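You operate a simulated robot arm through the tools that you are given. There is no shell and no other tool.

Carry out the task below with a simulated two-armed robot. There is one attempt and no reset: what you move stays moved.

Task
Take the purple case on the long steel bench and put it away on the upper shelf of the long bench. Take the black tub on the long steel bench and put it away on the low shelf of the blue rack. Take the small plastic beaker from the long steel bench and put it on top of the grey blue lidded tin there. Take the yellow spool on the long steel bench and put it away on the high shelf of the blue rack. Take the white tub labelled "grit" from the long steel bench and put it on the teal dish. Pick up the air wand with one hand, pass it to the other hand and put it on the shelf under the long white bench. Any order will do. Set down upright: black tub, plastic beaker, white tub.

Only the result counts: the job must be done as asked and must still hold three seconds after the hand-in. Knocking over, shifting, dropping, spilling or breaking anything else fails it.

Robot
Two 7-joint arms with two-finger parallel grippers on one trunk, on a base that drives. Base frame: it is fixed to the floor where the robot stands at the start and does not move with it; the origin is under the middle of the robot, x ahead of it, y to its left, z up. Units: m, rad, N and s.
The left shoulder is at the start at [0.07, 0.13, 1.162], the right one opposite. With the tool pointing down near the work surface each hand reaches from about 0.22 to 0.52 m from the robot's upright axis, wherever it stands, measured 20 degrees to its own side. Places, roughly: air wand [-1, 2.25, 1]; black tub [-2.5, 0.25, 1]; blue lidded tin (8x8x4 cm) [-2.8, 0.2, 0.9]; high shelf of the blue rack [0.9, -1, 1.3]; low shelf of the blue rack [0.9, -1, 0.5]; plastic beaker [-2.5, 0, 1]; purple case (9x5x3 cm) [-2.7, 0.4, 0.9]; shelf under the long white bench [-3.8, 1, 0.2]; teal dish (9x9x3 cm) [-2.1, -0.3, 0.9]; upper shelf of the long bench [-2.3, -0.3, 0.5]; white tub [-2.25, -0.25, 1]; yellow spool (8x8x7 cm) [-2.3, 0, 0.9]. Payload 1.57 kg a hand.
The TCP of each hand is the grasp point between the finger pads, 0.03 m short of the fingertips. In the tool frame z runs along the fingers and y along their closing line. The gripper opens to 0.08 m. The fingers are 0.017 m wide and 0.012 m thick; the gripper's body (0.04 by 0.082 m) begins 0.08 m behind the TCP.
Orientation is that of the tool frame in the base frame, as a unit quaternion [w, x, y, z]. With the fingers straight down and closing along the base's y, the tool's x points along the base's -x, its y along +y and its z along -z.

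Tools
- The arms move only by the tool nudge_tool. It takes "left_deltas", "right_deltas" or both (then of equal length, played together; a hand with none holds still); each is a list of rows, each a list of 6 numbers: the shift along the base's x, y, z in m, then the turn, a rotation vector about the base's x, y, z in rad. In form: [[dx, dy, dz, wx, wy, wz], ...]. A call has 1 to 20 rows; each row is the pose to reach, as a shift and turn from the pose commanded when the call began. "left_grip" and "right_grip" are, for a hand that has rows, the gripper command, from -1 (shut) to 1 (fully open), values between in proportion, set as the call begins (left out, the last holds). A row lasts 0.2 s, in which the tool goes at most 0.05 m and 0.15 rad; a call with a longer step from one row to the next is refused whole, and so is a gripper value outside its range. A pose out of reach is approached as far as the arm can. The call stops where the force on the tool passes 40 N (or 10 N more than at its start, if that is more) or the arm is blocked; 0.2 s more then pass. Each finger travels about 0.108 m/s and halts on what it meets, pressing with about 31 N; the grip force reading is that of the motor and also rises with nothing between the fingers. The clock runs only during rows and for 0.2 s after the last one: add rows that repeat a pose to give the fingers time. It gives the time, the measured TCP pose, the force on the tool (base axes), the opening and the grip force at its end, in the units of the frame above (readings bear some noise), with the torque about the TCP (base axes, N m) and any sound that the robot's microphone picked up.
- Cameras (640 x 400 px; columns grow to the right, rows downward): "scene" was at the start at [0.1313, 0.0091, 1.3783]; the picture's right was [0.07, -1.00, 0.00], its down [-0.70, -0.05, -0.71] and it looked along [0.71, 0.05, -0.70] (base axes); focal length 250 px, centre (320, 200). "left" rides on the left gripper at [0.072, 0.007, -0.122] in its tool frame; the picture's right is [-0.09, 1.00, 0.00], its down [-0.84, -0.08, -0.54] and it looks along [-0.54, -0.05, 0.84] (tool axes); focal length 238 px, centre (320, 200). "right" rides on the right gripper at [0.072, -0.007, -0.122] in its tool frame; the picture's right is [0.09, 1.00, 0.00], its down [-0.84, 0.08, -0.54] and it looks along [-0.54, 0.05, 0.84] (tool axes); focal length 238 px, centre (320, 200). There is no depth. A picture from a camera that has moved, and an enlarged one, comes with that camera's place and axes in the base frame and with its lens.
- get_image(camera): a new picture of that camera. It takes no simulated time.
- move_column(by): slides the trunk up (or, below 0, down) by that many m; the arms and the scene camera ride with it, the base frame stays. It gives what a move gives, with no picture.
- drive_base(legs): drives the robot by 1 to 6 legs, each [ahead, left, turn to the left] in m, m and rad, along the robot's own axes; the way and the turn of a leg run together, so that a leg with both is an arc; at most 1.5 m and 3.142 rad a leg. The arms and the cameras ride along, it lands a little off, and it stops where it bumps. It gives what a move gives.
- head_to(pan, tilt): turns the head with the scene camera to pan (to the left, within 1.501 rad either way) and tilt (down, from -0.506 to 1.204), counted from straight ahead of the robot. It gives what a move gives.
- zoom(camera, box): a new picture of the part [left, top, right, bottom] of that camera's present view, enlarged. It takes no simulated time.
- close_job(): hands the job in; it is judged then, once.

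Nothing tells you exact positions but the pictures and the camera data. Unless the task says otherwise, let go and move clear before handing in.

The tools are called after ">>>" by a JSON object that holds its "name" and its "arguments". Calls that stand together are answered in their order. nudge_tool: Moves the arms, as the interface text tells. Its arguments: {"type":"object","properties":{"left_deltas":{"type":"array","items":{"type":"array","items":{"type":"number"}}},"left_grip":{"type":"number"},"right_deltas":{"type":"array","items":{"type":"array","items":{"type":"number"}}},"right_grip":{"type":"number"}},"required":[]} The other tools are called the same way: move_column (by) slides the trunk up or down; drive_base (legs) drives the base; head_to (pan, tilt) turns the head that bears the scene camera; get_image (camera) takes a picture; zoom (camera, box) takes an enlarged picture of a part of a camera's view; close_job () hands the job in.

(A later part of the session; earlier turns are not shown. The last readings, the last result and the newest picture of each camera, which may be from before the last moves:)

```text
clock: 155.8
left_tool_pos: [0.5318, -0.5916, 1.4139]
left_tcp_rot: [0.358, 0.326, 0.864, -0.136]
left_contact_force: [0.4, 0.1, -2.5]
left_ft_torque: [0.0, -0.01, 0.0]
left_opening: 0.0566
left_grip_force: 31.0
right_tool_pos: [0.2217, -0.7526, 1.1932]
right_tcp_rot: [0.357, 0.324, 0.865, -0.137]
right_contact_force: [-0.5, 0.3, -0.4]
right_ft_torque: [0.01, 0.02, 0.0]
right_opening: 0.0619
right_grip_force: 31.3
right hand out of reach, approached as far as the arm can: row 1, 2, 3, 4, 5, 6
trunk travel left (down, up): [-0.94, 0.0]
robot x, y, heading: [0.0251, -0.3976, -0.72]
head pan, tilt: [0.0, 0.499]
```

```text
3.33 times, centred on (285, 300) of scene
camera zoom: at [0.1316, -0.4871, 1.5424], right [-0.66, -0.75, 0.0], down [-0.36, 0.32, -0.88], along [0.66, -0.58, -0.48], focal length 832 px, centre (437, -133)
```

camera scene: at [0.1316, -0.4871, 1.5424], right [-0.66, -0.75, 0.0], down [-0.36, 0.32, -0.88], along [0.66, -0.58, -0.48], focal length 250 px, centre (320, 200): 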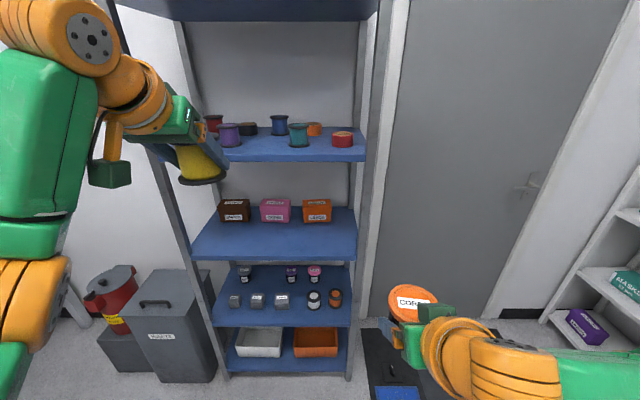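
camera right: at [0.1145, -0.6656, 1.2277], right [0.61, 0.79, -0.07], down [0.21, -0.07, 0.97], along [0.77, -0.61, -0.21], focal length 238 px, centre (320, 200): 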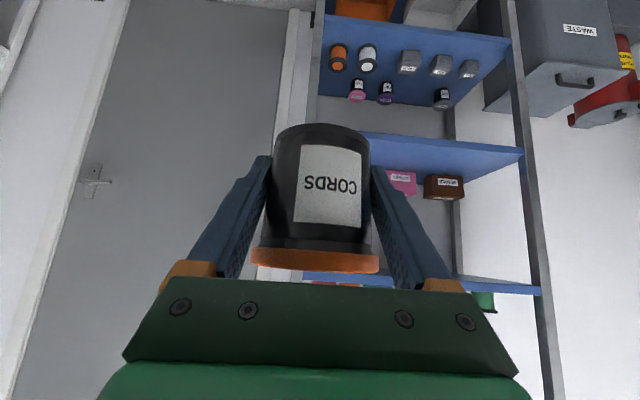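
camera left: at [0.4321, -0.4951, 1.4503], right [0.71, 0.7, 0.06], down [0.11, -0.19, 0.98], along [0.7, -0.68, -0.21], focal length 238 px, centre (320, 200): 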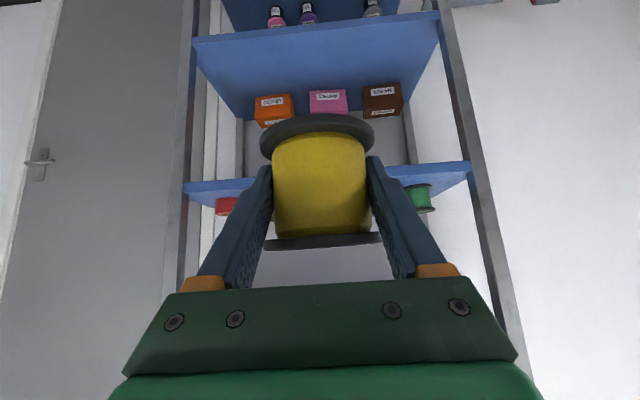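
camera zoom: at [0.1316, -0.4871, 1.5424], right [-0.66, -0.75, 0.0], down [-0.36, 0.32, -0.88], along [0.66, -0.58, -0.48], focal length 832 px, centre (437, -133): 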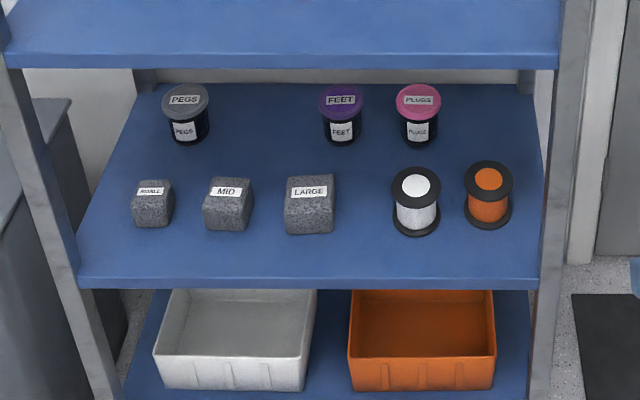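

High shelf top is about z 1.292 with its front edge at u≈-1.196; the gap centre is at f≈0.088. Driving forward 0.40 m with the spool held above its neighbours.

>>> {"name": "drive_base", "arguments": {"legs": [[0.4, 0, 0]]}}

>>> {"name": "get_image", "arguments": {"camera": "left"}}

>>> {"name": "head_to", "arguments": {"pan": 0.1, "tilt": 0.3}}

>>> {"name": "get_image", "arguments": {"camera": "scene"}}

>>> {"name": "get_image", "arguments": {"camera": "right"}}

```text
clock: 158.4
left_tool_pos: [0.8355, -0.8506, 1.4136]
left_tcp_rot: [0.358, 0.322, 0.866, -0.136]
left_contact_force: [-0.4, 0.3, -1.5]
left_ft_torque: [-0.01, 0.0, 0.01]
left_opening: 0.0564
left_grip_force: 30.9
right_tool_pos: [0.5262, -1.0127, 1.1947]
right_tcp_rot: [0.358, 0.319, 0.867, -0.137]
right_contact_force: [-0.3, 0.1, -1.2]
right_ft_torque: [0.01, -0.01, -0.01]
right_opening: 0.0615
right_grip_force: 31.2
trunk travel left (down, up): [-0.94, 0.0]
robot x, y, heading: [0.3295, -0.6598, -0.718]
head pan, tilt: [0.0, 0.499]
```

```text
taken
camera left: at [0.7351, -0.755, 1.4506], right [0.7, 0.71, 0.06], down [0.11, -0.19, 0.98], along [0.7, -0.68, -0.21], focal length 238 px, centre (320, 200)
```

left: 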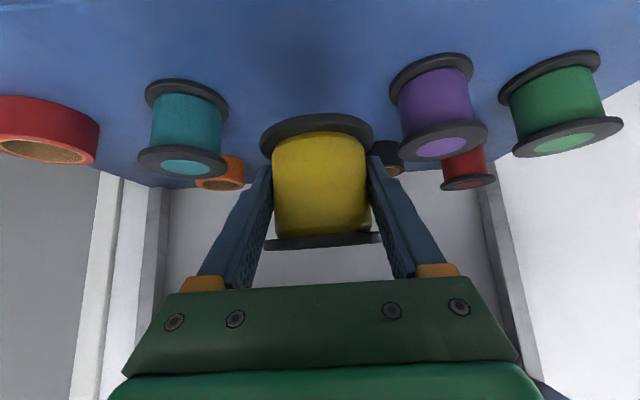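

```text
clock: 159.1
left_tool_pos: [0.8373, -0.8517, 1.4131]
left_tcp_rot: [0.357, 0.323, 0.866, -0.136]
left_contact_force: [-0.4, -0.6, -2.5]
left_ft_torque: [0.03, 0.04, 0.01]
left_opening: 0.0565
left_grip_force: 30.7
right_tool_pos: [0.5276, -1.014, 1.1937]
right_tcp_rot: [0.358, 0.32, 0.867, -0.136]
right_contact_force: [0.3, 0.5, -0.8]
right_ft_torque: [0.03, 0.02, -0.02]
right_opening: 0.062
right_grip_force: 31.6
trunk travel left (down, up): [-0.94, 0.0]
robot x, y, heading: [0.3314, -0.6578, -0.71]
head pan, tilt: [0.099, 0.3]
```

```text
taken
camera scene: at [0.444, -0.7451, 1.5608], right [-0.58, -0.82, 0.0], down [-0.24, 0.17, -0.95], along [0.78, -0.55, -0.3], focal length 250 px, centre (320, 200)
```

scene: 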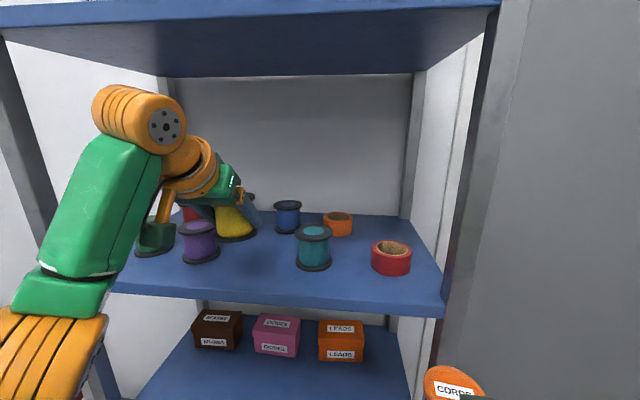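

```text
taken
camera right: at [0.4205, -0.9297, 1.2278], right [0.6, 0.8, -0.07], down [0.21, -0.07, 0.97], along [0.77, -0.6, -0.21], focal length 238 px, centre (320, 200)
```

right: 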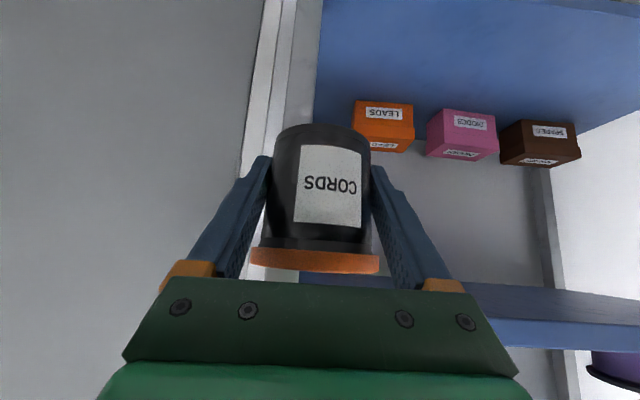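

The spool is over the shelf, lined up with the gap between teal and purple. Moving 5 cm further in and lowering to just above the shelf.

>>> {"name": "nudge_tool", "arguments": {"left_deltas": [[0.019, -0.0194, 0, 0, 0, 0], [0.0379, -0.0387, 0, 0, 0, 0], [0.0379, -0.0387, -0.03, 0, 0, 0], [0.0379, -0.0387, -0.06, 0, 0, 0]]}}

>>> {"name": "get_image", "arguments": {"camera": "left"}}

>>> {"name": "zoom", "arguments": {"camera": "scene", "box": [100, 160, 420, 360]}}

```text
clock: 160.1
left_tool_pos: [0.8791, -0.891, 1.3508]
left_tcp_rot: [0.357, 0.322, 0.866, -0.135]
left_contact_force: [-0.3, 0.3, -1.7]
left_ft_torque: [-0.03, 0.04, -0.01]
left_opening: 0.0561
left_grip_force: 31.6
left hand out of reach, approached as far as the arm can: row 2
right_tool_pos: [0.5311, -1.0151, 1.1938]
right_tcp_rot: [0.356, 0.32, 0.867, -0.136]
right_contact_force: [-0.4, 0.1, -1.3]
right_ft_torque: [-0.05, 0.03, -0.01]
right_opening: 0.0618
right_grip_force: 30.6
trunk travel left (down, up): [-0.94, 0.0]
robot x, y, heading: [0.329, -0.6651, -0.718]
head pan, tilt: [0.099, 0.3]
```

```text
taken
camera left: at [0.7795, -0.7959, 1.3874], right [0.7, 0.71, 0.06], down [0.11, -0.19, 0.97], along [0.7, -0.68, -0.21], focal length 238 px, centre (320, 200)
```

left: 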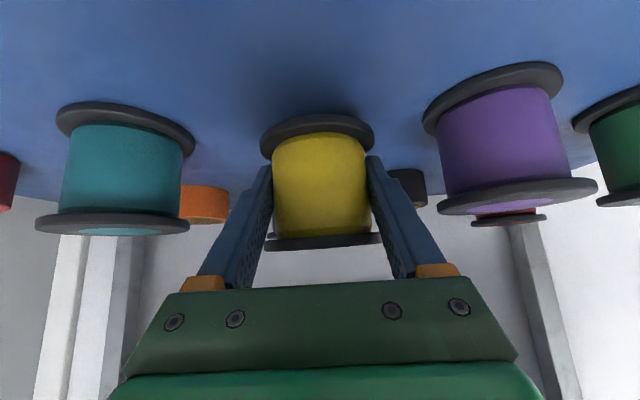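

```text
2.00 times, centred on (260, 260) of scene
camera zoom: at [0.4477, -0.7456, 1.5606], right [-0.58, -0.82, 0.0], down [-0.24, 0.17, -0.95], along [0.78, -0.55, -0.3], focal length 500 px, centre (440, 80)
```

zoom: 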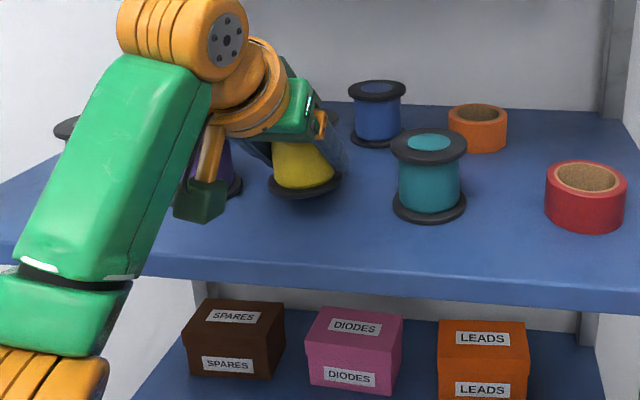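

Well placed between the neighbours. Lowering in small steps toward contact.

>>> {"name": "nudge_tool", "arguments": {"left_deltas": [[0, 0, -0.006, 0, 0, 0], [0, 0, -0.012, 0, 0, 0]]}}

```text
clock: 160.7
left_tool_pos: [0.8766, -0.8907, 1.3396]
left_tcp_rot: [0.357, 0.322, 0.866, -0.136]
left_contact_force: [0.2, 0.5, -1.7]
left_ft_torque: [0.01, 0.03, -0.02]
left_opening: 0.0563
left_grip_force: 30.8
right_tool_pos: [0.5311, -1.0154, 1.1941]
right_tcp_rot: [0.357, 0.32, 0.867, -0.136]
right_contact_force: [0.5, 0.2, -1.0]
right_ft_torque: [-0.02, 0.02, -0.01]
right_opening: 0.0618
right_grip_force: 31.0
trunk travel left (down, up): [-0.94, 0.0]
robot x, y, heading: [0.3306, -0.6557, -0.718]
head pan, tilt: [0.099, 0.3]
```

>>> {"name": "nudge_tool", "arguments": {"left_deltas": [[0, 0, -0.002, 0, 0, 0], [0, 0, -0.004, 0, 0, 0]]}}

```text
clock: 161.3
left_tool_pos: [0.8762, -0.8906, 1.336]
left_tcp_rot: [0.356, 0.323, 0.866, -0.135]
left_contact_force: [-0.6, -0.2, -2.1]
left_ft_torque: [0.03, -0.01, 0.0]
left_opening: 0.0564
left_grip_force: 30.9
right_tool_pos: [0.5294, -1.0156, 1.1921]
right_tcp_rot: [0.357, 0.321, 0.867, -0.137]
right_contact_force: [-0.1, -0.9, -0.7]
right_ft_torque: [0.03, 0.06, -0.01]
right_opening: 0.0618
right_grip_force: 31.3
trunk travel left (down, up): [-0.94, 0.0]
robot x, y, heading: [0.3294, -0.6638, -0.714]
head pan, tilt: [0.099, 0.3]
```

>>> {"name": "nudge_tool", "arguments": {"left_deltas": [[0, 0, -0.002, 0, 0, 0], [0, 0, -0.004, 0, 0, 0]]}}

```text
clock: 161.9
left_tool_pos: [0.8753, -0.8909, 1.3346]
left_tcp_rot: [0.361, 0.323, 0.864, -0.137]
left_contact_force: [5.7, -2.5, 12.5]
left_ft_torque: [-0.33, -0.74, 0.02]
left_opening: 0.0564
left_grip_force: 31.0
right_tool_pos: [0.5294, -1.0131, 1.1945]
right_tcp_rot: [0.358, 0.319, 0.867, -0.135]
right_contact_force: [0.0, 0.8, -0.6]
right_ft_torque: [0.03, 0.02, -0.01]
right_opening: 0.0615
right_grip_force: 31.2
trunk travel left (down, up): [-0.94, 0.0]
robot x, y, heading: [0.3331, -0.6575, -0.719]
head pan, tilt: [0.099, 0.3]
```

Contact on the spool's far edge (it pitched a few degrees in the grip). I'll press slightly further so it levels out.

>>> {"name": "nudge_tool", "arguments": {"left_deltas": [[0, 0, -0.0015, 0, 0, 0], [0, 0, -0.003, 0, 0, 0]]}}

>>> {"name": "get_image", "arguments": {"camera": "left"}}

>>> {"name": "zoom", "arguments": {"camera": "scene", "box": [160, 170, 360, 295]}}

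```text
clock: 162.5
left_tool_pos: [0.8738, -0.8899, 1.3343]
left_tcp_rot: [0.362, 0.322, 0.864, -0.136]
left_contact_force: [9.4, -4.2, 25.9]
left_ft_torque: [-0.68, -1.29, 0.04]
left_opening: 0.0567
left_grip_force: 30.4
right_tool_pos: [0.5271, -1.015, 1.194]
right_tcp_rot: [0.358, 0.321, 0.866, -0.136]
right_contact_force: [0.8, -0.1, -0.7]
right_ft_torque: [-0.01, -0.02, -0.04]
right_opening: 0.0618
right_grip_force: 30.9
trunk travel left (down, up): [-0.94, 0.0]
robot x, y, heading: [0.3278, -0.6632, -0.715]
head pan, tilt: [0.099, 0.3]
```

```text
taken
camera left: at [0.7733, -0.7946, 1.3693], right [0.7, 0.71, 0.06], down [0.1, -0.19, 0.98], along [0.7, -0.68, -0.21], focal length 238 px, centre (320, 200)
```

left: 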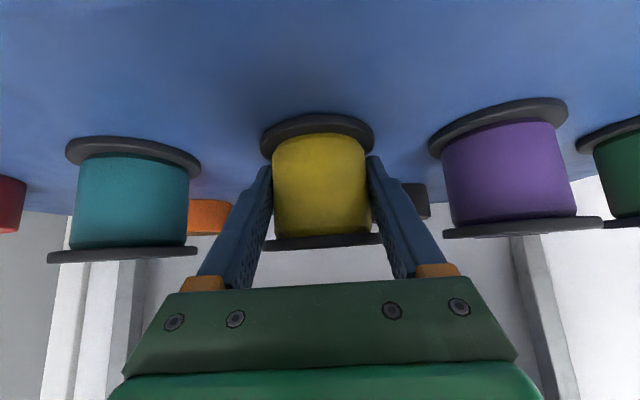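

```text
3.20 times, centred on (260, 232) of scene
camera zoom: at [0.4417, -0.7446, 1.5614], right [-0.58, -0.82, 0.0], down [-0.24, 0.17, -0.96], along [0.78, -0.55, -0.29], focal length 799 px, centre (512, 96)
```

zoom: 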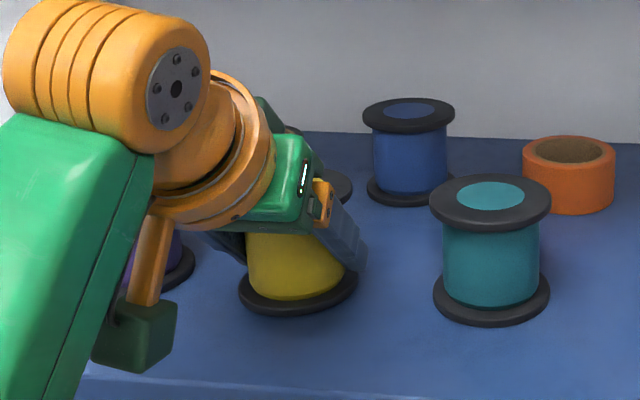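

It's resting on its far edge with ~3.5° tilt; it will settle flat on release. Relieving the pressure first, then opening.

>>> {"name": "nudge_tool", "arguments": {"left_deltas": [[0, 0, 0.002, 0, 0, 0], [0, 0, 0.004, 0, 0, 0]]}}

>>> {"name": "nudge_tool", "arguments": {"left_deltas": [[0, 0, 0, 0, 0, 0], [0, 0, 0, 0, 0, 0], [0, 0, 0, 0, 0, 0]], "left_grip": 1}}

>>> {"name": "get_image", "arguments": {"camera": "left"}}

>>> {"name": "zoom", "arguments": {"camera": "scene", "box": [160, 170, 360, 295]}}

```text
clock: 163.1
left_tool_pos: [0.8745, -0.8897, 1.3346]
left_tcp_rot: [0.356, 0.322, 0.867, -0.134]
left_contact_force: [3.6, -1.5, 12.2]
left_ft_torque: [-0.36, -0.55, 0.04]
left_opening: 0.0567
left_grip_force: 30.9
right_tool_pos: [0.5275, -1.0146, 1.1933]
right_tcp_rot: [0.358, 0.321, 0.866, -0.137]
right_contact_force: [0.4, 0.8, -0.9]
right_ft_torque: [-0.03, -0.02, 0.0]
right_opening: 0.0615
right_grip_force: 31.3
trunk travel left (down, up): [-0.94, 0.0]
robot x, y, heading: [0.3309, -0.6633, -0.716]
head pan, tilt: [0.099, 0.3]
```

```text
clock: 163.9
left_tool_pos: [0.8747, -0.8908, 1.3328]
left_tcp_rot: [0.356, 0.322, 0.867, -0.135]
left_contact_force: [0.1, -0.2, -0.6]
left_ft_torque: [0.01, -0.01, -0.03]
left_opening: 0.08
left_grip_force: 0.1
right_tool_pos: [0.5284, -1.0156, 1.1929]
right_tcp_rot: [0.358, 0.32, 0.867, -0.136]
right_contact_force: [-0.2, 0.1, -1.5]
right_ft_torque: [0.01, 0.0, 0.01]
right_opening: 0.0618
right_grip_force: 31.4
trunk travel left (down, up): [-0.94, 0.0]
robot x, y, heading: [0.3293, -0.6613, -0.719]
head pan, tilt: [0.099, 0.3]
```

```text
taken
camera left: at [0.7755, -0.7956, 1.3706], right [0.7, 0.71, 0.06], down [0.11, -0.19, 0.97], along [0.7, -0.68, -0.22], focal length 238 px, centre (320, 200)
```

left: 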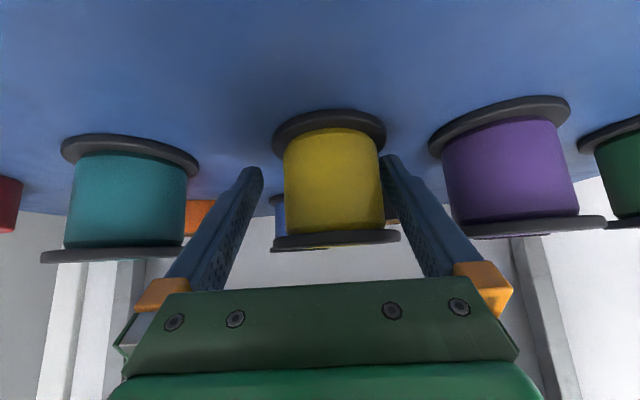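

```text
3.20 times, centred on (260, 232) of scene
camera zoom: at [0.4439, -0.7456, 1.5608], right [-0.58, -0.82, 0.0], down [-0.24, 0.17, -0.96], along [0.78, -0.55, -0.3], focal length 799 px, centre (512, 96)
```

zoom: 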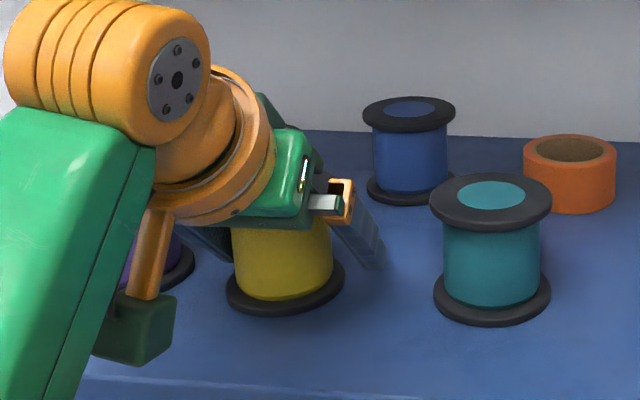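

The spool stands upright on the high shelf. I'll re-centre the open fingers by 6 mm and withdraw back and up along the finger direction.

>>> {"name": "nudge_tool", "arguments": {"left_deltas": [[0.004, 0.0045, 0, 0, 0, 0], [-0.0148, 0.021, 0.025, 0, 0, 0], [-0.0335, 0.0376, 0.05, 0, 0, 0], [-0.0523, 0.0541, 0.075, 0, 0, 0], [-0.071, 0.0706, 0.1, 0, 0, 0]]}}

>>> {"name": "get_image", "arguments": {"camera": "left"}}

>>> {"name": "zoom", "arguments": {"camera": "scene", "box": [100, 160, 420, 360]}}

```text
clock: 165.1
left_tool_pos: [0.801, -0.8168, 1.4328]
left_tcp_rot: [0.357, 0.322, 0.866, -0.135]
left_contact_force: [-0.1, 0.3, 0.7]
left_ft_torque: [0.0, 0.02, 0.01]
left_opening: 0.08
left_grip_force: 0.2
right_tool_pos: [0.5286, -1.0141, 1.1937]
right_tcp_rot: [0.358, 0.32, 0.866, -0.137]
right_contact_force: [-0.1, 0.3, -0.2]
right_ft_torque: [0.0, -0.01, 0.04]
right_opening: 0.0618
right_grip_force: 30.8
trunk travel left (down, up): [-0.94, 0.0]
robot x, y, heading: [0.331, -0.6616, -0.713]
head pan, tilt: [0.099, 0.3]
```

```text
taken
camera left: at [0.7015, -0.7226, 1.4699], right [0.7, 0.71, 0.06], down [0.11, -0.19, 0.98], along [0.7, -0.68, -0.21], focal length 238 px, centre (320, 200)
```

left: 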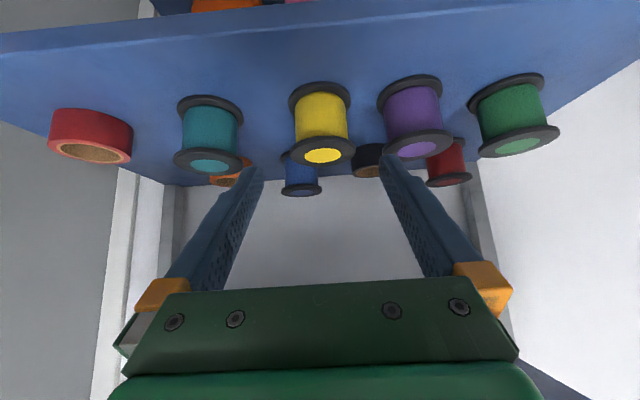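

```text
2.00 times, centred on (260, 260) of scene
camera zoom: at [0.4425, -0.7435, 1.5611], right [-0.58, -0.82, 0.0], down [-0.24, 0.17, -0.96], along [0.78, -0.55, -0.29], focal length 500 px, centre (440, 80)
```

zoom: 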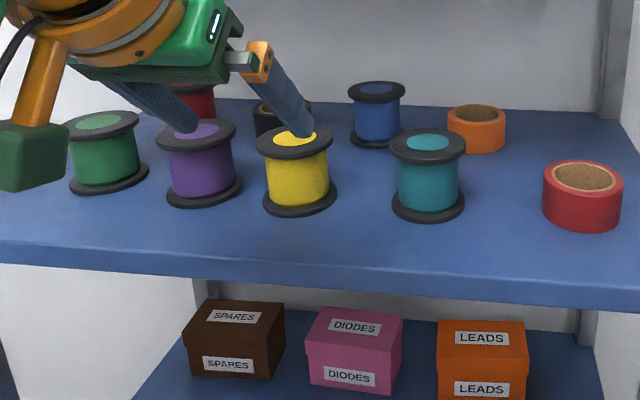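

The yellow spool stands between purple and teal on the high shelf. Now I'll back off, fold the left hand down to a compact pose, and lower the trunk for the black tub on the low shelf.

>>> {"name": "drive_base", "arguments": {"legs": [[-0.32, 0, 0]]}}

>>> {"name": "nudge_tool", "arguments": {"left_deltas": [[-0.015, 0.025, -0.02, 0.0865, 0.098, 0], [-0.03, 0.053, -0.04, 0.173, 0.196, 0], [-0.045, 0.08, -0.06, 0.2595, 0.294, 0], [-0.06, 0.107, -0.08, 0.346, 0.393, 0], [-0.075, 0.133, -0.1, 0.4325, 0.491, 0], [-0.09, 0.16, -0.12, 0.519, 0.589, 0], [-0.104, 0.185, -0.13, 0.519, 0.589, 0]]}}

>>> {"name": "move_column", "arguments": {"by": -0.5}}

>>> {"name": "head_to", "arguments": {"pan": 0.0, "tilt": 0.5}}

>>> {"name": "get_image", "arguments": {"camera": "scene"}}

>>> {"name": "get_image", "arguments": {"camera": "right"}}

```text
clock: 167.2
left_tool_pos: [0.563, -0.6136, 1.431]
left_tcp_rot: [0.356, 0.325, 0.865, -0.137]
left_contact_force: [0.1, -0.7, 0.9]
left_ft_torque: [0.0, 0.01, -0.01]
left_opening: 0.0801
left_grip_force: 0.0
right_tool_pos: [0.2869, -0.8077, 1.1917]
right_tcp_rot: [0.355, 0.322, 0.867, -0.137]
right_contact_force: [0.4, 0.3, -1.4]
right_ft_torque: [0.02, 0.01, 0.0]
right_opening: 0.0618
right_grip_force: 30.7
trunk travel left (down, up): [-0.94, 0.0]
robot x, y, heading: [0.0906, -0.4526, -0.719]
head pan, tilt: [0.099, 0.3]
```

```text
clock: 168.8
left_tool_pos: [0.4563, -0.4233, 1.3]
left_tcp_rot: [0.0, 0.35, 0.937, 0.0]
left_contact_force: [0.4, -0.5, 0.0]
left_ft_torque: [-0.03, -0.01, -0.01]
left_opening: 0.0799
left_grip_force: 0.1
right_tool_pos: [0.2853, -0.8035, 1.1937]
right_tcp_rot: [0.358, 0.322, 0.866, -0.137]
right_contact_force: [-0.8, 0.2, -1.0]
right_ft_torque: [-0.01, -0.01, 0.02]
right_opening: 0.0616
right_grip_force: 30.5
trunk travel left (down, up): [-0.94, 0.0]
robot x, y, heading: [0.086, -0.447, -0.722]
head pan, tilt: [0.099, 0.3]
```

```text
refused: -0.5 is not a number from -0.4 to 0.4
```

```text
clock: 169.6
left_tool_pos: [0.4561, -0.4259, 1.3013]
left_tcp_rot: [0.0, 0.351, 0.936, 0.001]
left_contact_force: [-0.2, 0.1, 0.3]
left_ft_torque: [0.05, -0.04, 0.0]
left_opening: 0.0801
left_grip_force: 0.0
right_tool_pos: [0.2854, -0.8038, 1.1936]
right_tcp_rot: [0.357, 0.322, 0.866, -0.137]
right_contact_force: [-0.9, 0.2, -0.3]
right_ft_torque: [0.02, 0.02, 0.0]
right_opening: 0.0619
right_grip_force: 30.9
trunk travel left (down, up): [-0.94, 0.0]
robot x, y, heading: [0.0872, -0.4484, -0.718]
head pan, tilt: [0.0, 0.499]
```

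```text
taken
camera scene: at [0.1938, -0.54, 1.5426], right [-0.66, -0.75, 0.0], down [-0.36, 0.31, -0.88], along [0.66, -0.58, -0.48], focal length 250 px, centre (320, 200)
```

scene: 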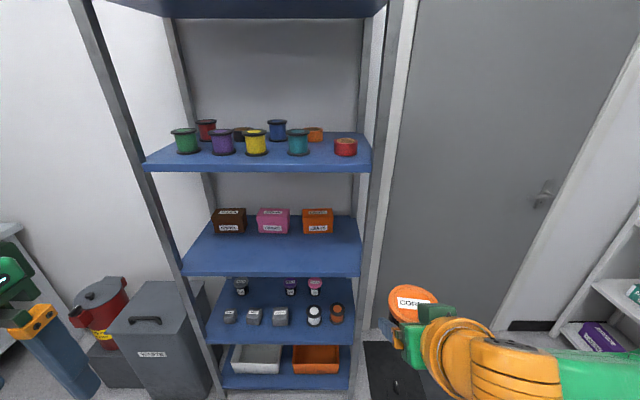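

```text
taken
camera right: at [0.1772, -0.7189, 1.228], right [0.6, 0.79, -0.07], down [0.21, -0.07, 0.97], along [0.77, -0.6, -0.21], focal length 238 px, centre (320, 200)
```

right: 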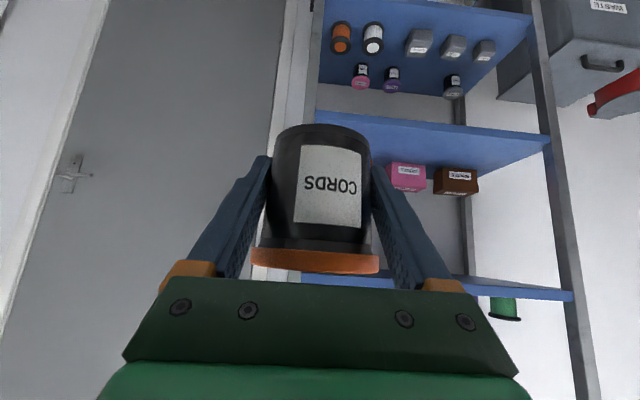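

Trunk moves are limited to 0.4 m per call; lowering in two steps, then strafing left so the tub lines up with the gap between the LARGE box and the white spool.

>>> {"name": "move_column", "arguments": {"by": -0.4}}

>>> {"name": "move_column", "arguments": {"by": -0.1}}

>>> {"name": "drive_base", "arguments": {"legs": [[0, 0.242, 0]]}}

>>> {"name": "head_to", "arguments": {"pan": -0.2, "tilt": 0.6}}

>>> {"name": "get_image", "arguments": {"camera": "scene"}}

>>> {"name": "get_image", "arguments": {"camera": "right"}}

>>> {"name": "get_image", "arguments": {"camera": "left"}}

```text
clock: 173.4
left_tool_pos: [0.4552, -0.4257, 0.9011]
left_tcp_rot: [0.001, 0.351, 0.936, 0.0]
left_contact_force: [0.4, -0.7, -0.1]
left_ft_torque: [0.03, -0.02, 0.02]
left_opening: 0.0801
left_grip_force: 0.1
right_tool_pos: [0.2846, -0.8047, 0.7935]
right_tcp_rot: [0.357, 0.322, 0.866, -0.138]
right_contact_force: [0.2, -0.5, -0.8]
right_ft_torque: [-0.02, -0.01, 0.04]
right_opening: 0.0615
right_grip_force: 31.0
trunk travel left (down, up): [-0.54, 0.4]
robot x, y, heading: [0.0882, -0.4469, -0.719]
head pan, tilt: [0.0, 0.499]
```

```text
clock: 174.7
left_tool_pos: [0.4559, -0.4251, 0.8011]
left_tcp_rot: [0.0, 0.351, 0.936, 0.0]
left_contact_force: [-0.1, 0.4, 0.3]
left_ft_torque: [0.03, 0.02, 0.01]
left_opening: 0.0799
left_grip_force: 0.0
right_tool_pos: [0.2854, -0.8057, 0.6932]
right_tcp_rot: [0.357, 0.322, 0.866, -0.137]
right_contact_force: [0.2, -0.1, -1.5]
right_ft_torque: [-0.01, 0.03, 0.0]
right_opening: 0.0618
right_grip_force: 31.0
trunk travel left (down, up): [-0.44, 0.5]
robot x, y, heading: [0.0868, -0.4508, -0.722]
head pan, tilt: [0.0, 0.499]
```

```text
clock: 176.5
left_tool_pos: [0.6177, -0.2413, 0.8]
left_tcp_rot: [0.0, 0.351, 0.937, 0.0]
left_contact_force: [0.6, 0.8, -1.1]
left_ft_torque: [0.0, -0.02, -0.03]
left_opening: 0.0799
left_grip_force: 0.0
right_tool_pos: [0.4478, -0.6203, 0.6927]
right_tcp_rot: [0.357, 0.322, 0.866, -0.137]
right_contact_force: [-0.7, 0.6, -0.4]
right_ft_torque: [0.0, 0.04, 0.03]
right_opening: 0.0619
right_grip_force: 30.3
trunk travel left (down, up): [-0.44, 0.5]
robot x, y, heading: [0.2493, -0.265, -0.714]
head pan, tilt: [0.0, 0.499]
```

```text
clock: 177.2
left_tool_pos: [0.6184, -0.2408, 0.8015]
left_tcp_rot: [0.0, 0.35, 0.937, 0.0]
left_contact_force: [0.4, -0.7, -0.4]
left_ft_torque: [-0.02, 0.0, -0.02]
left_opening: 0.08
left_grip_force: 0.1
right_tool_pos: [0.4472, -0.6198, 0.6931]
right_tcp_rot: [0.358, 0.322, 0.866, -0.137]
right_contact_force: [-0.4, 0.2, -0.9]
right_ft_torque: [0.0, 0.01, 0.03]
right_opening: 0.0616
right_grip_force: 31.0
trunk travel left (down, up): [-0.44, 0.5]
robot x, y, heading: [0.2473, -0.2637, -0.713]
head pan, tilt: [-0.201, 0.6]
```

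```text
taken
camera scene: at [0.341, -0.3659, 1.0334], right [-0.79, -0.61, 0.0], down [-0.34, 0.45, -0.83], along [0.5, -0.66, -0.56], focal length 250 px, centre (320, 200)
```

scene: 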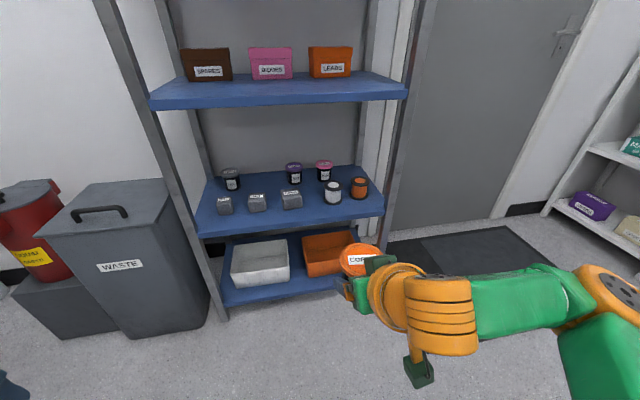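

```text
taken
camera right: at [0.3394, -0.5343, 0.7278], right [0.6, 0.79, -0.07], down [0.21, -0.07, 0.97], along [0.77, -0.6, -0.21], focal length 238 px, centre (320, 200)
```

right: 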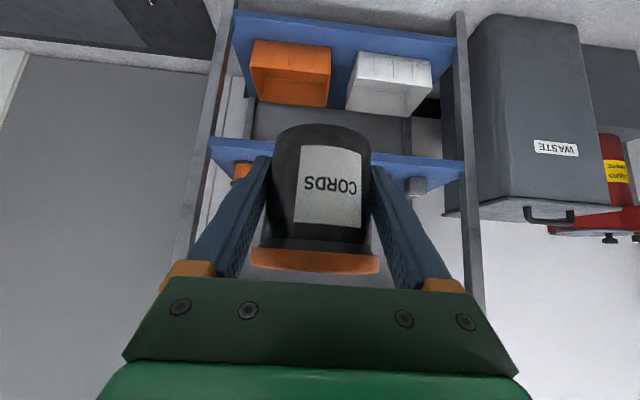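

```text
taken
camera left: at [0.5665, -0.1884, 0.9244], right [0.72, 0.69, 0.0], down [0.58, -0.61, 0.54], along [0.37, -0.39, -0.84], focal length 238 px, centre (320, 200)
```

left: 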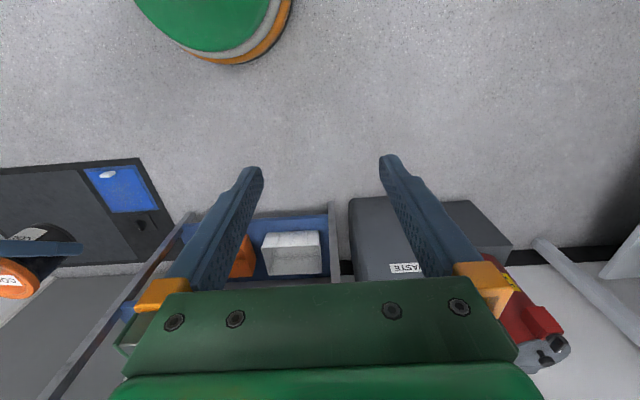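

The tub is at the right height range; zooming the scene camera on the low shelf to measure the gap and edge.

>>> {"name": "zoom", "arguments": {"camera": "scene", "box": [190, 150, 400, 281]}}

```text
3.05 times, centred on (295, 216) of scene
camera zoom: at [0.341, -0.3659, 1.0334], right [-0.79, -0.61, 0.0], down [-0.34, 0.45, -0.83], along [0.5, -0.66, -0.56], focal length 761 px, centre (396, 153)
```

zoom: 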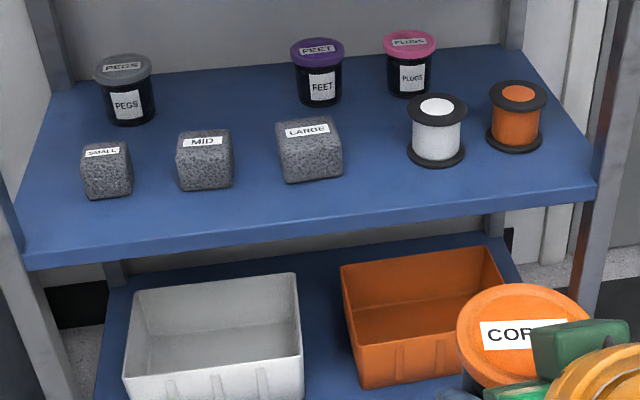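

The gap (f 0.125–0.212) is centred on the tub's current line (f≈0.169); shelf edge at u≈-1.153. Lowering the hand to clear height and driving in 0.38 m.

>>> {"name": "nudge_tool", "arguments": {"right_deltas": [[0, 0, -0.035, 0, 0, 0], [0, 0, -0.068, 0, 0, 0]]}}

>>> {"name": "drive_base", "arguments": {"legs": [[0.36, 0, -0.006]]}}

>>> {"name": "get_image", "arguments": {"camera": "scene"}}

>>> {"name": "get_image", "arguments": {"camera": "right"}}

```text
clock: 177.8
left_tool_pos: [0.6175, -0.2406, 0.8009]
left_tcp_rot: [0.0, 0.35, 0.937, -0.001]
left_contact_force: [-0.7, 0.5, 0.2]
left_ft_torque: [0.03, -0.02, 0.05]
left_opening: 0.0801
left_grip_force: 0.0
right_tool_pos: [0.4488, -0.6198, 0.6239]
right_tcp_rot: [0.357, 0.322, 0.866, -0.137]
right_contact_force: [0.0, 0.0, -0.7]
right_ft_torque: [0.01, 0.01, -0.01]
right_opening: 0.0616
right_grip_force: 31.1
right hand out of reach, approached as far as the arm can: row 1
trunk travel left (down, up): [-0.44, 0.5]
robot x, y, heading: [0.2493, -0.2662, -0.719]
head pan, tilt: [-0.201, 0.6]
```

```text
clock: 180.2
left_tool_pos: [0.8861, -0.4802, 0.8014]
left_tcp_rot: [-0.001, 0.354, 0.935, 0.0]
left_contact_force: [0.2, -0.2, 0.4]
left_ft_torque: [0.03, 0.0, 0.02]
left_opening: 0.08
left_grip_force: 0.1
right_tool_pos: [0.7158, -0.8581, 0.6246]
right_tcp_rot: [0.356, 0.325, 0.865, -0.138]
right_contact_force: [-0.4, -0.5, -0.3]
right_ft_torque: [-0.02, -0.02, 0.0]
right_opening: 0.0617
right_grip_force: 31.0
trunk travel left (down, up): [-0.44, 0.5]
robot x, y, heading: [0.52, -0.5017, -0.725]
head pan, tilt: [-0.201, 0.6]
```

```text
taken
camera scene: at [0.6099, -0.6035, 1.0334], right [-0.8, -0.6, 0.0], down [-0.34, 0.45, -0.82], along [0.5, -0.66, -0.57], focal length 250 px, centre (320, 200)
```

scene: 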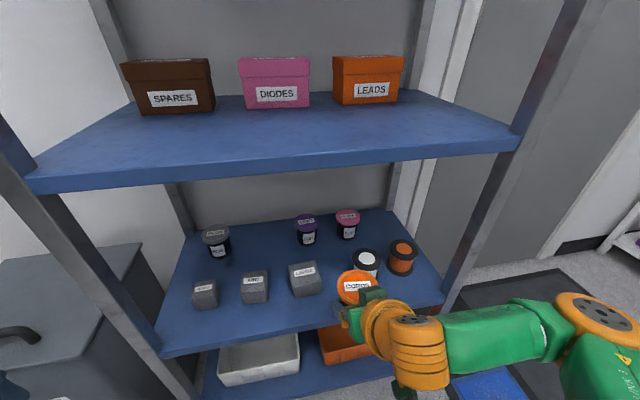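

```text
taken
camera right: at [0.6094, -0.7721, 0.6597], right [0.61, 0.79, -0.07], down [0.21, -0.08, 0.97], along [0.76, -0.61, -0.22], focal length 238 px, centre (320, 200)
```

right: 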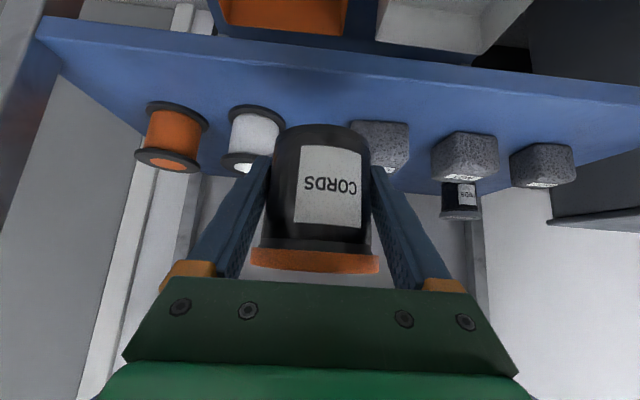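

The tub is in front of the gap with the LARGE box and white spool clear on each side. Extending the arm 8.7 cm forward, staying above, then checking.

>>> {"name": "nudge_tool", "arguments": {"right_deltas": [[0.0325, -0.029, 0, 0, 0, 0], [0.0645, -0.059, 0, 0, 0, 0], [0.0645, -0.059, -0.02, 0, 0, 0], [0.0645, -0.059, -0.04, 0, 0, 0]]}}

>>> {"name": "get_image", "arguments": {"camera": "right"}}

>>> {"name": "zoom", "arguments": {"camera": "scene", "box": [260, 200, 460, 325]}}

```text
clock: 181.2
left_tool_pos: [0.8866, -0.4806, 0.8012]
left_tcp_rot: [0.0, 0.354, 0.935, 0.0]
left_contact_force: [-0.4, 0.9, -0.6]
left_ft_torque: [0.03, -0.01, -0.01]
left_opening: 0.0799
left_grip_force: 0.0
right_tool_pos: [0.7806, -0.9175, 0.5846]
right_tcp_rot: [0.356, 0.325, 0.865, -0.138]
right_contact_force: [-0.9, -1.2, -1.2]
right_ft_torque: [-0.02, -0.03, -0.02]
right_opening: 0.0616
right_grip_force: 31.1
trunk travel left (down, up): [-0.44, 0.5]
robot x, y, heading: [0.5186, -0.5016, -0.728]
head pan, tilt: [-0.201, 0.6]
```

```text
taken
camera right: at [0.673, -0.8313, 0.6196], right [0.61, 0.79, -0.07], down [0.21, -0.08, 0.97], along [0.76, -0.61, -0.22], focal length 238 px, centre (320, 200)
```

right: 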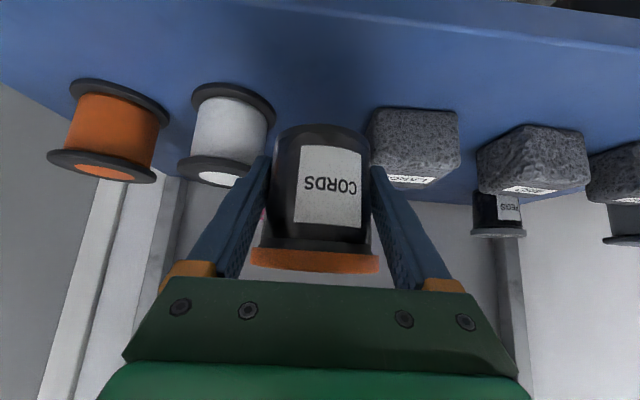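

```text
3.20 times, centred on (360, 262) of scene
camera zoom: at [0.6099, -0.6036, 1.0334], right [-0.8, -0.6, 0.0], down [-0.34, 0.45, -0.82], along [0.5, -0.66, -0.57], focal length 799 px, centre (192, 0)
```

zoom: 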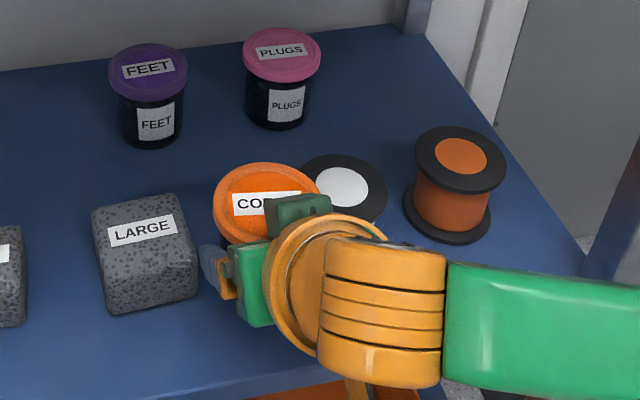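

Everything lines up: shelf edge at u≈-1.149, box and spool fronts just beyond the fingertips. Lowering toward the shelf.

>>> {"name": "nudge_tool", "arguments": {"right_deltas": [[0, 0, -0.02, 0, 0, 0], [0, 0, -0.037, 0, 0, 0]]}}

>>> {"name": "get_image", "arguments": {"camera": "right"}}

```text
clock: 181.8
left_tool_pos: [0.8863, -0.4791, 0.8003]
left_tcp_rot: [-0.001, 0.354, 0.935, -0.001]
left_contact_force: [1.2, -1.2, -0.8]
left_ft_torque: [0.03, -0.03, 0.01]
left_opening: 0.0799
left_grip_force: 0.1
right_tool_pos: [0.7793, -0.917, 0.5477]
right_tcp_rot: [0.355, 0.324, 0.866, -0.137]
right_contact_force: [0.6, 1.1, -0.4]
right_ft_torque: [0.02, -0.01, -0.01]
right_opening: 0.0616
right_grip_force: 30.8
trunk travel left (down, up): [-0.44, 0.5]
robot x, y, heading: [0.5196, -0.5019, -0.722]
head pan, tilt: [-0.201, 0.6]
```

```text
taken
camera right: at [0.6722, -0.8311, 0.5827], right [0.61, 0.79, -0.07], down [0.21, -0.08, 0.97], along [0.76, -0.61, -0.22], focal length 238 px, centre (320, 200)
```

right: 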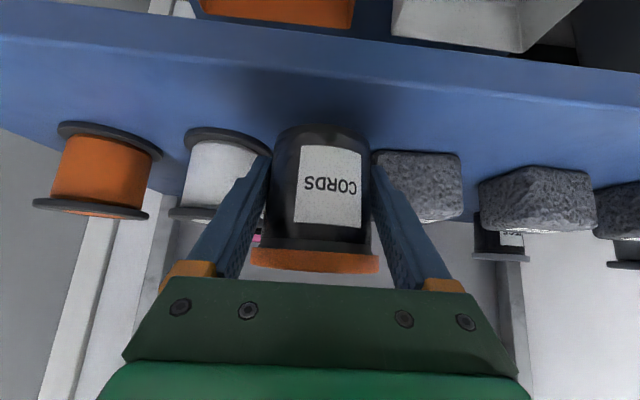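

Tub base front will be ~2 cm inside the edge. Continuing down in small steps.

>>> {"name": "nudge_tool", "arguments": {"right_deltas": [[0, 0, -0.004, 0, 0, 0], [0, 0, -0.008, 0, 0, 0]]}}

```text
clock: 182.4
left_tool_pos: [0.8877, -0.48, 0.801]
left_tcp_rot: [0.0, 0.353, 0.935, 0.0]
left_contact_force: [-1.1, 0.2, -0.1]
left_ft_torque: [0.02, 0.02, 0.0]
left_opening: 0.08
left_grip_force: 0.0
right_tool_pos: [0.7804, -0.917, 0.5407]
right_tcp_rot: [0.356, 0.325, 0.865, -0.138]
right_contact_force: [0.9, -0.6, -0.2]
right_ft_torque: [0.01, -0.01, -0.01]
right_opening: 0.0618
right_grip_force: 31.2
trunk travel left (down, up): [-0.44, 0.5]
robot x, y, heading: [0.518, -0.5002, -0.725]
head pan, tilt: [-0.201, 0.6]
```

>>> {"name": "nudge_tool", "arguments": {"right_deltas": [[0, 0, -0.002, 0, 0, 0], [0, 0, -0.004, 0, 0, 0]]}}

```text
clock: 183.0
left_tool_pos: [0.8858, -0.4803, 0.8002]
left_tcp_rot: [0.0, 0.353, 0.936, 0.0]
left_contact_force: [0.2, 0.4, 1.3]
left_ft_torque: [0.01, -0.01, -0.02]
left_opening: 0.0797
left_grip_force: 0.0
right_tool_pos: [0.7808, -0.9167, 0.5355]
right_tcp_rot: [0.356, 0.325, 0.866, -0.137]
right_contact_force: [0.6, 0.2, -0.8]
right_ft_torque: [0.05, 0.0, 0.01]
right_opening: 0.0617
right_grip_force: 30.9
trunk travel left (down, up): [-0.44, 0.5]
robot x, y, heading: [0.5193, -0.4985, -0.724]
head pan, tilt: [-0.201, 0.6]
```

>>> {"name": "nudge_tool", "arguments": {"right_deltas": [[0, 0, -0.0015, 0, 0, 0], [0, 0, -0.003, 0, 0, 0]]}}

```text
clock: 183.6
left_tool_pos: [0.8866, -0.4801, 0.801]
left_tcp_rot: [0.0, 0.353, 0.935, 0.0]
left_contact_force: [-0.2, 0.8, -0.3]
left_ft_torque: [-0.01, 0.03, 0.01]
left_opening: 0.0799
left_grip_force: 0.1
right_tool_pos: [0.7813, -0.9169, 0.5323]
right_tcp_rot: [0.357, 0.325, 0.865, -0.138]
right_contact_force: [-1.6, -0.1, -1.0]
right_ft_torque: [0.01, 0.05, -0.02]
right_opening: 0.0619
right_grip_force: 31.0
trunk travel left (down, up): [-0.44, 0.5]
robot x, y, heading: [0.5213, -0.5028, -0.721]
head pan, tilt: [-0.201, 0.6]
```

>>> {"name": "nudge_tool", "arguments": {"right_deltas": [[0, 0, -0.001, 0, 0, 0], [0, 0, -0.002, 0, 0, 0]]}}

```text
clock: 184.2
left_tool_pos: [0.8874, -0.4794, 0.8008]
left_tcp_rot: [0.0, 0.353, 0.936, 0.0]
left_contact_force: [-0.5, 0.0, -0.3]
left_ft_torque: [0.0, -0.01, 0.01]
left_opening: 0.0801
left_grip_force: 0.0
right_tool_pos: [0.7811, -0.9182, 0.531]
right_tcp_rot: [0.356, 0.325, 0.865, -0.138]
right_contact_force: [-0.1, 0.2, 0.4]
right_ft_torque: [-0.02, -0.01, -0.02]
right_opening: 0.0617
right_grip_force: 30.5
trunk travel left (down, up): [-0.44, 0.5]
robot x, y, heading: [0.5185, -0.5051, -0.727]
head pan, tilt: [-0.201, 0.6]
```

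>>> {"name": "nudge_tool", "arguments": {"right_deltas": [[0, 0, -0.001, 0, 0, 0], [0, 0, -0.002, 0, 0, 0]]}}

>>> {"name": "get_image", "arguments": {"camera": "right"}}

```text
clock: 184.8
left_tool_pos: [0.8864, -0.4789, 0.8005]
left_tcp_rot: [0.0, 0.354, 0.935, -0.001]
left_contact_force: [0.5, 0.6, -0.3]
left_ft_torque: [0.03, -0.01, 0.02]
left_opening: 0.0799
left_grip_force: 0.1
right_tool_pos: [0.7813, -0.9171, 0.5314]
right_tcp_rot: [0.358, 0.325, 0.864, -0.139]
right_contact_force: [2.0, -2.8, 9.6]
right_ft_torque: [0.09, -0.25, -0.11]
right_opening: 0.0618
right_grip_force: 30.5
trunk travel left (down, up): [-0.44, 0.5]
robot x, y, heading: [0.5211, -0.5045, -0.722]
head pan, tilt: [-0.201, 0.6]
```

```text
taken
camera right: at [0.6736, -0.8306, 0.565], right [0.61, 0.79, -0.07], down [0.21, -0.07, 0.97], along [0.77, -0.61, -0.21], focal length 238 px, centre (320, 200)
```

right: 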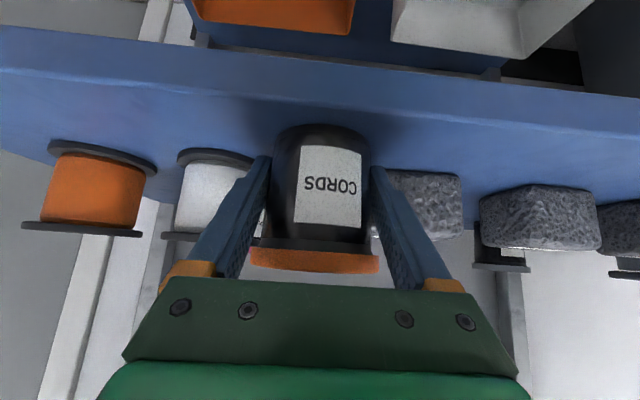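

Contact at 10 N — the tub is on the shelf. Relieving and opening partially (to 7 cm) so the fingers don't reach the neighbours.

>>> {"name": "nudge_tool", "arguments": {"right_deltas": [[0, 0, 0.0012, 0, 0, 0], [0, 0, 0.0012, 0, 0, 0], [0, 0, 0.0012, 0, 0, 0]], "right_grip": 0.75}}

>>> {"name": "get_image", "arguments": {"camera": "right"}}

>>> {"name": "zoom", "arguments": {"camera": "scene", "box": [260, 200, 460, 325]}}

```text
clock: 185.6
left_tool_pos: [0.8874, -0.479, 0.8014]
left_tcp_rot: [0.0, 0.353, 0.936, 0.0]
left_contact_force: [0.6, 0.0, 0.2]
left_ft_torque: [0.0, -0.01, -0.01]
left_opening: 0.08
left_grip_force: 0.0
right_tool_pos: [0.7803, -0.9161, 0.5299]
right_tcp_rot: [0.356, 0.325, 0.865, -0.139]
right_contact_force: [-0.6, -0.2, -0.2]
right_ft_torque: [0.03, -0.01, 0.0]
right_opening: 0.07
right_grip_force: 0.0
trunk travel left (down, up): [-0.44, 0.5]
robot x, y, heading: [0.5202, -0.4994, -0.723]
head pan, tilt: [-0.201, 0.6]
```

```text
taken
camera right: at [0.6736, -0.8306, 0.565], right [0.61, 0.79, -0.07], down [0.21, -0.08, 0.97], along [0.76, -0.61, -0.22], focal length 238 px, centre (320, 200)
```

right: 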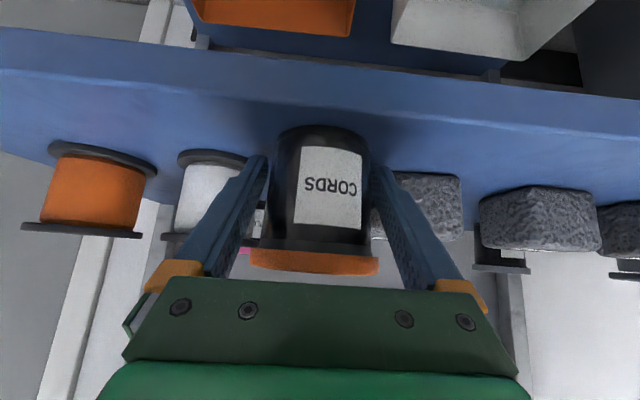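

```text
3.20 times, centred on (360, 262) of scene
camera zoom: at [0.6097, -0.6032, 1.0334], right [-0.8, -0.6, 0.0], down [-0.34, 0.45, -0.83], along [0.5, -0.66, -0.56], focal length 799 px, centre (192, 0)
```

zoom: 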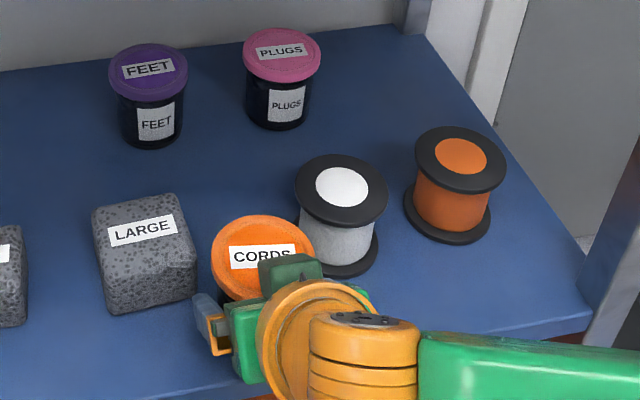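

The tub stands on the low shelf. Withdrawing along the finger direction.

>>> {"name": "nudge_tool", "arguments": {"right_deltas": [[-0.0113, 0.0099, 0.015, 0, 0, 0], [-0.0263, 0.0231, 0.035, 0, 0, 0], [-0.0488, 0.043, 0.065, 0, 0, 0], [-0.0675, 0.0595, 0.09, 0, 0, 0]]}}

>>> {"name": "get_image", "arguments": {"camera": "right"}}

>>> {"name": "zoom", "arguments": {"camera": "scene", "box": [180, 180, 460, 355]}}

```text
clock: 186.6
left_tool_pos: [0.8865, -0.48, 0.8013]
left_tcp_rot: [0.0, 0.353, 0.935, 0.0]
left_contact_force: [-0.2, -0.3, -1.0]
left_ft_torque: [0.03, 0.0, -0.03]
left_opening: 0.08
left_grip_force: 0.0
right_tool_pos: [0.7155, -0.8577, 0.619]
right_tcp_rot: [0.355, 0.325, 0.865, -0.138]
right_contact_force: [0.9, -0.4, 0.2]
right_ft_torque: [-0.01, 0.02, 0.01]
right_opening: 0.0698
right_grip_force: 0.1
trunk travel left (down, up): [-0.44, 0.5]
robot x, y, heading: [0.5189, -0.5022, -0.729]
head pan, tilt: [-0.201, 0.6]
```

```text
taken
camera right: at [0.6077, -0.7712, 0.6544], right [0.61, 0.79, -0.07], down [0.21, -0.08, 0.97], along [0.76, -0.61, -0.22], focal length 238 px, centre (320, 200)
```

right: 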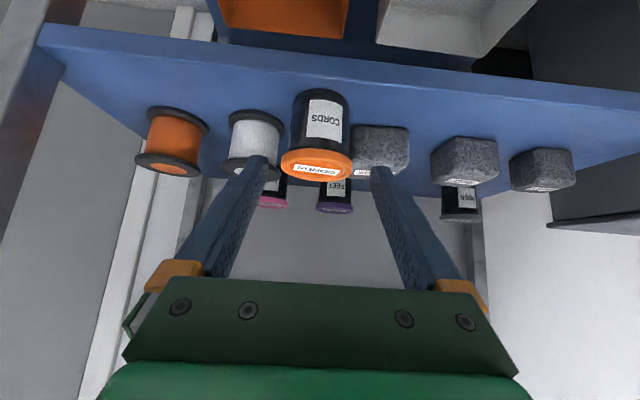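

```text
2.29 times, centred on (320, 268) of scene
camera zoom: at [0.6096, -0.603, 1.0335], right [-0.8, -0.6, 0.0], down [-0.34, 0.45, -0.83], along [0.5, -0.66, -0.56], focal length 571 px, centre (320, 46)
```

zoom: 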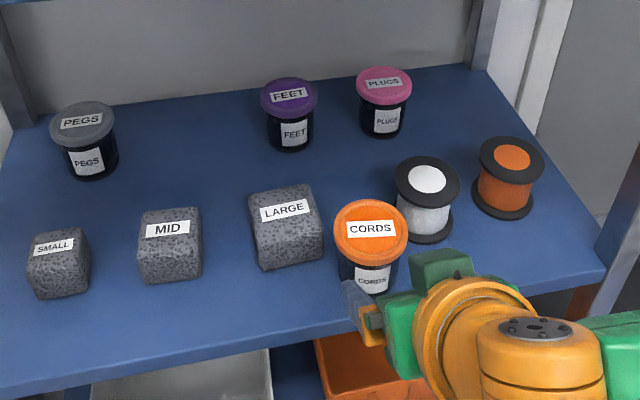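

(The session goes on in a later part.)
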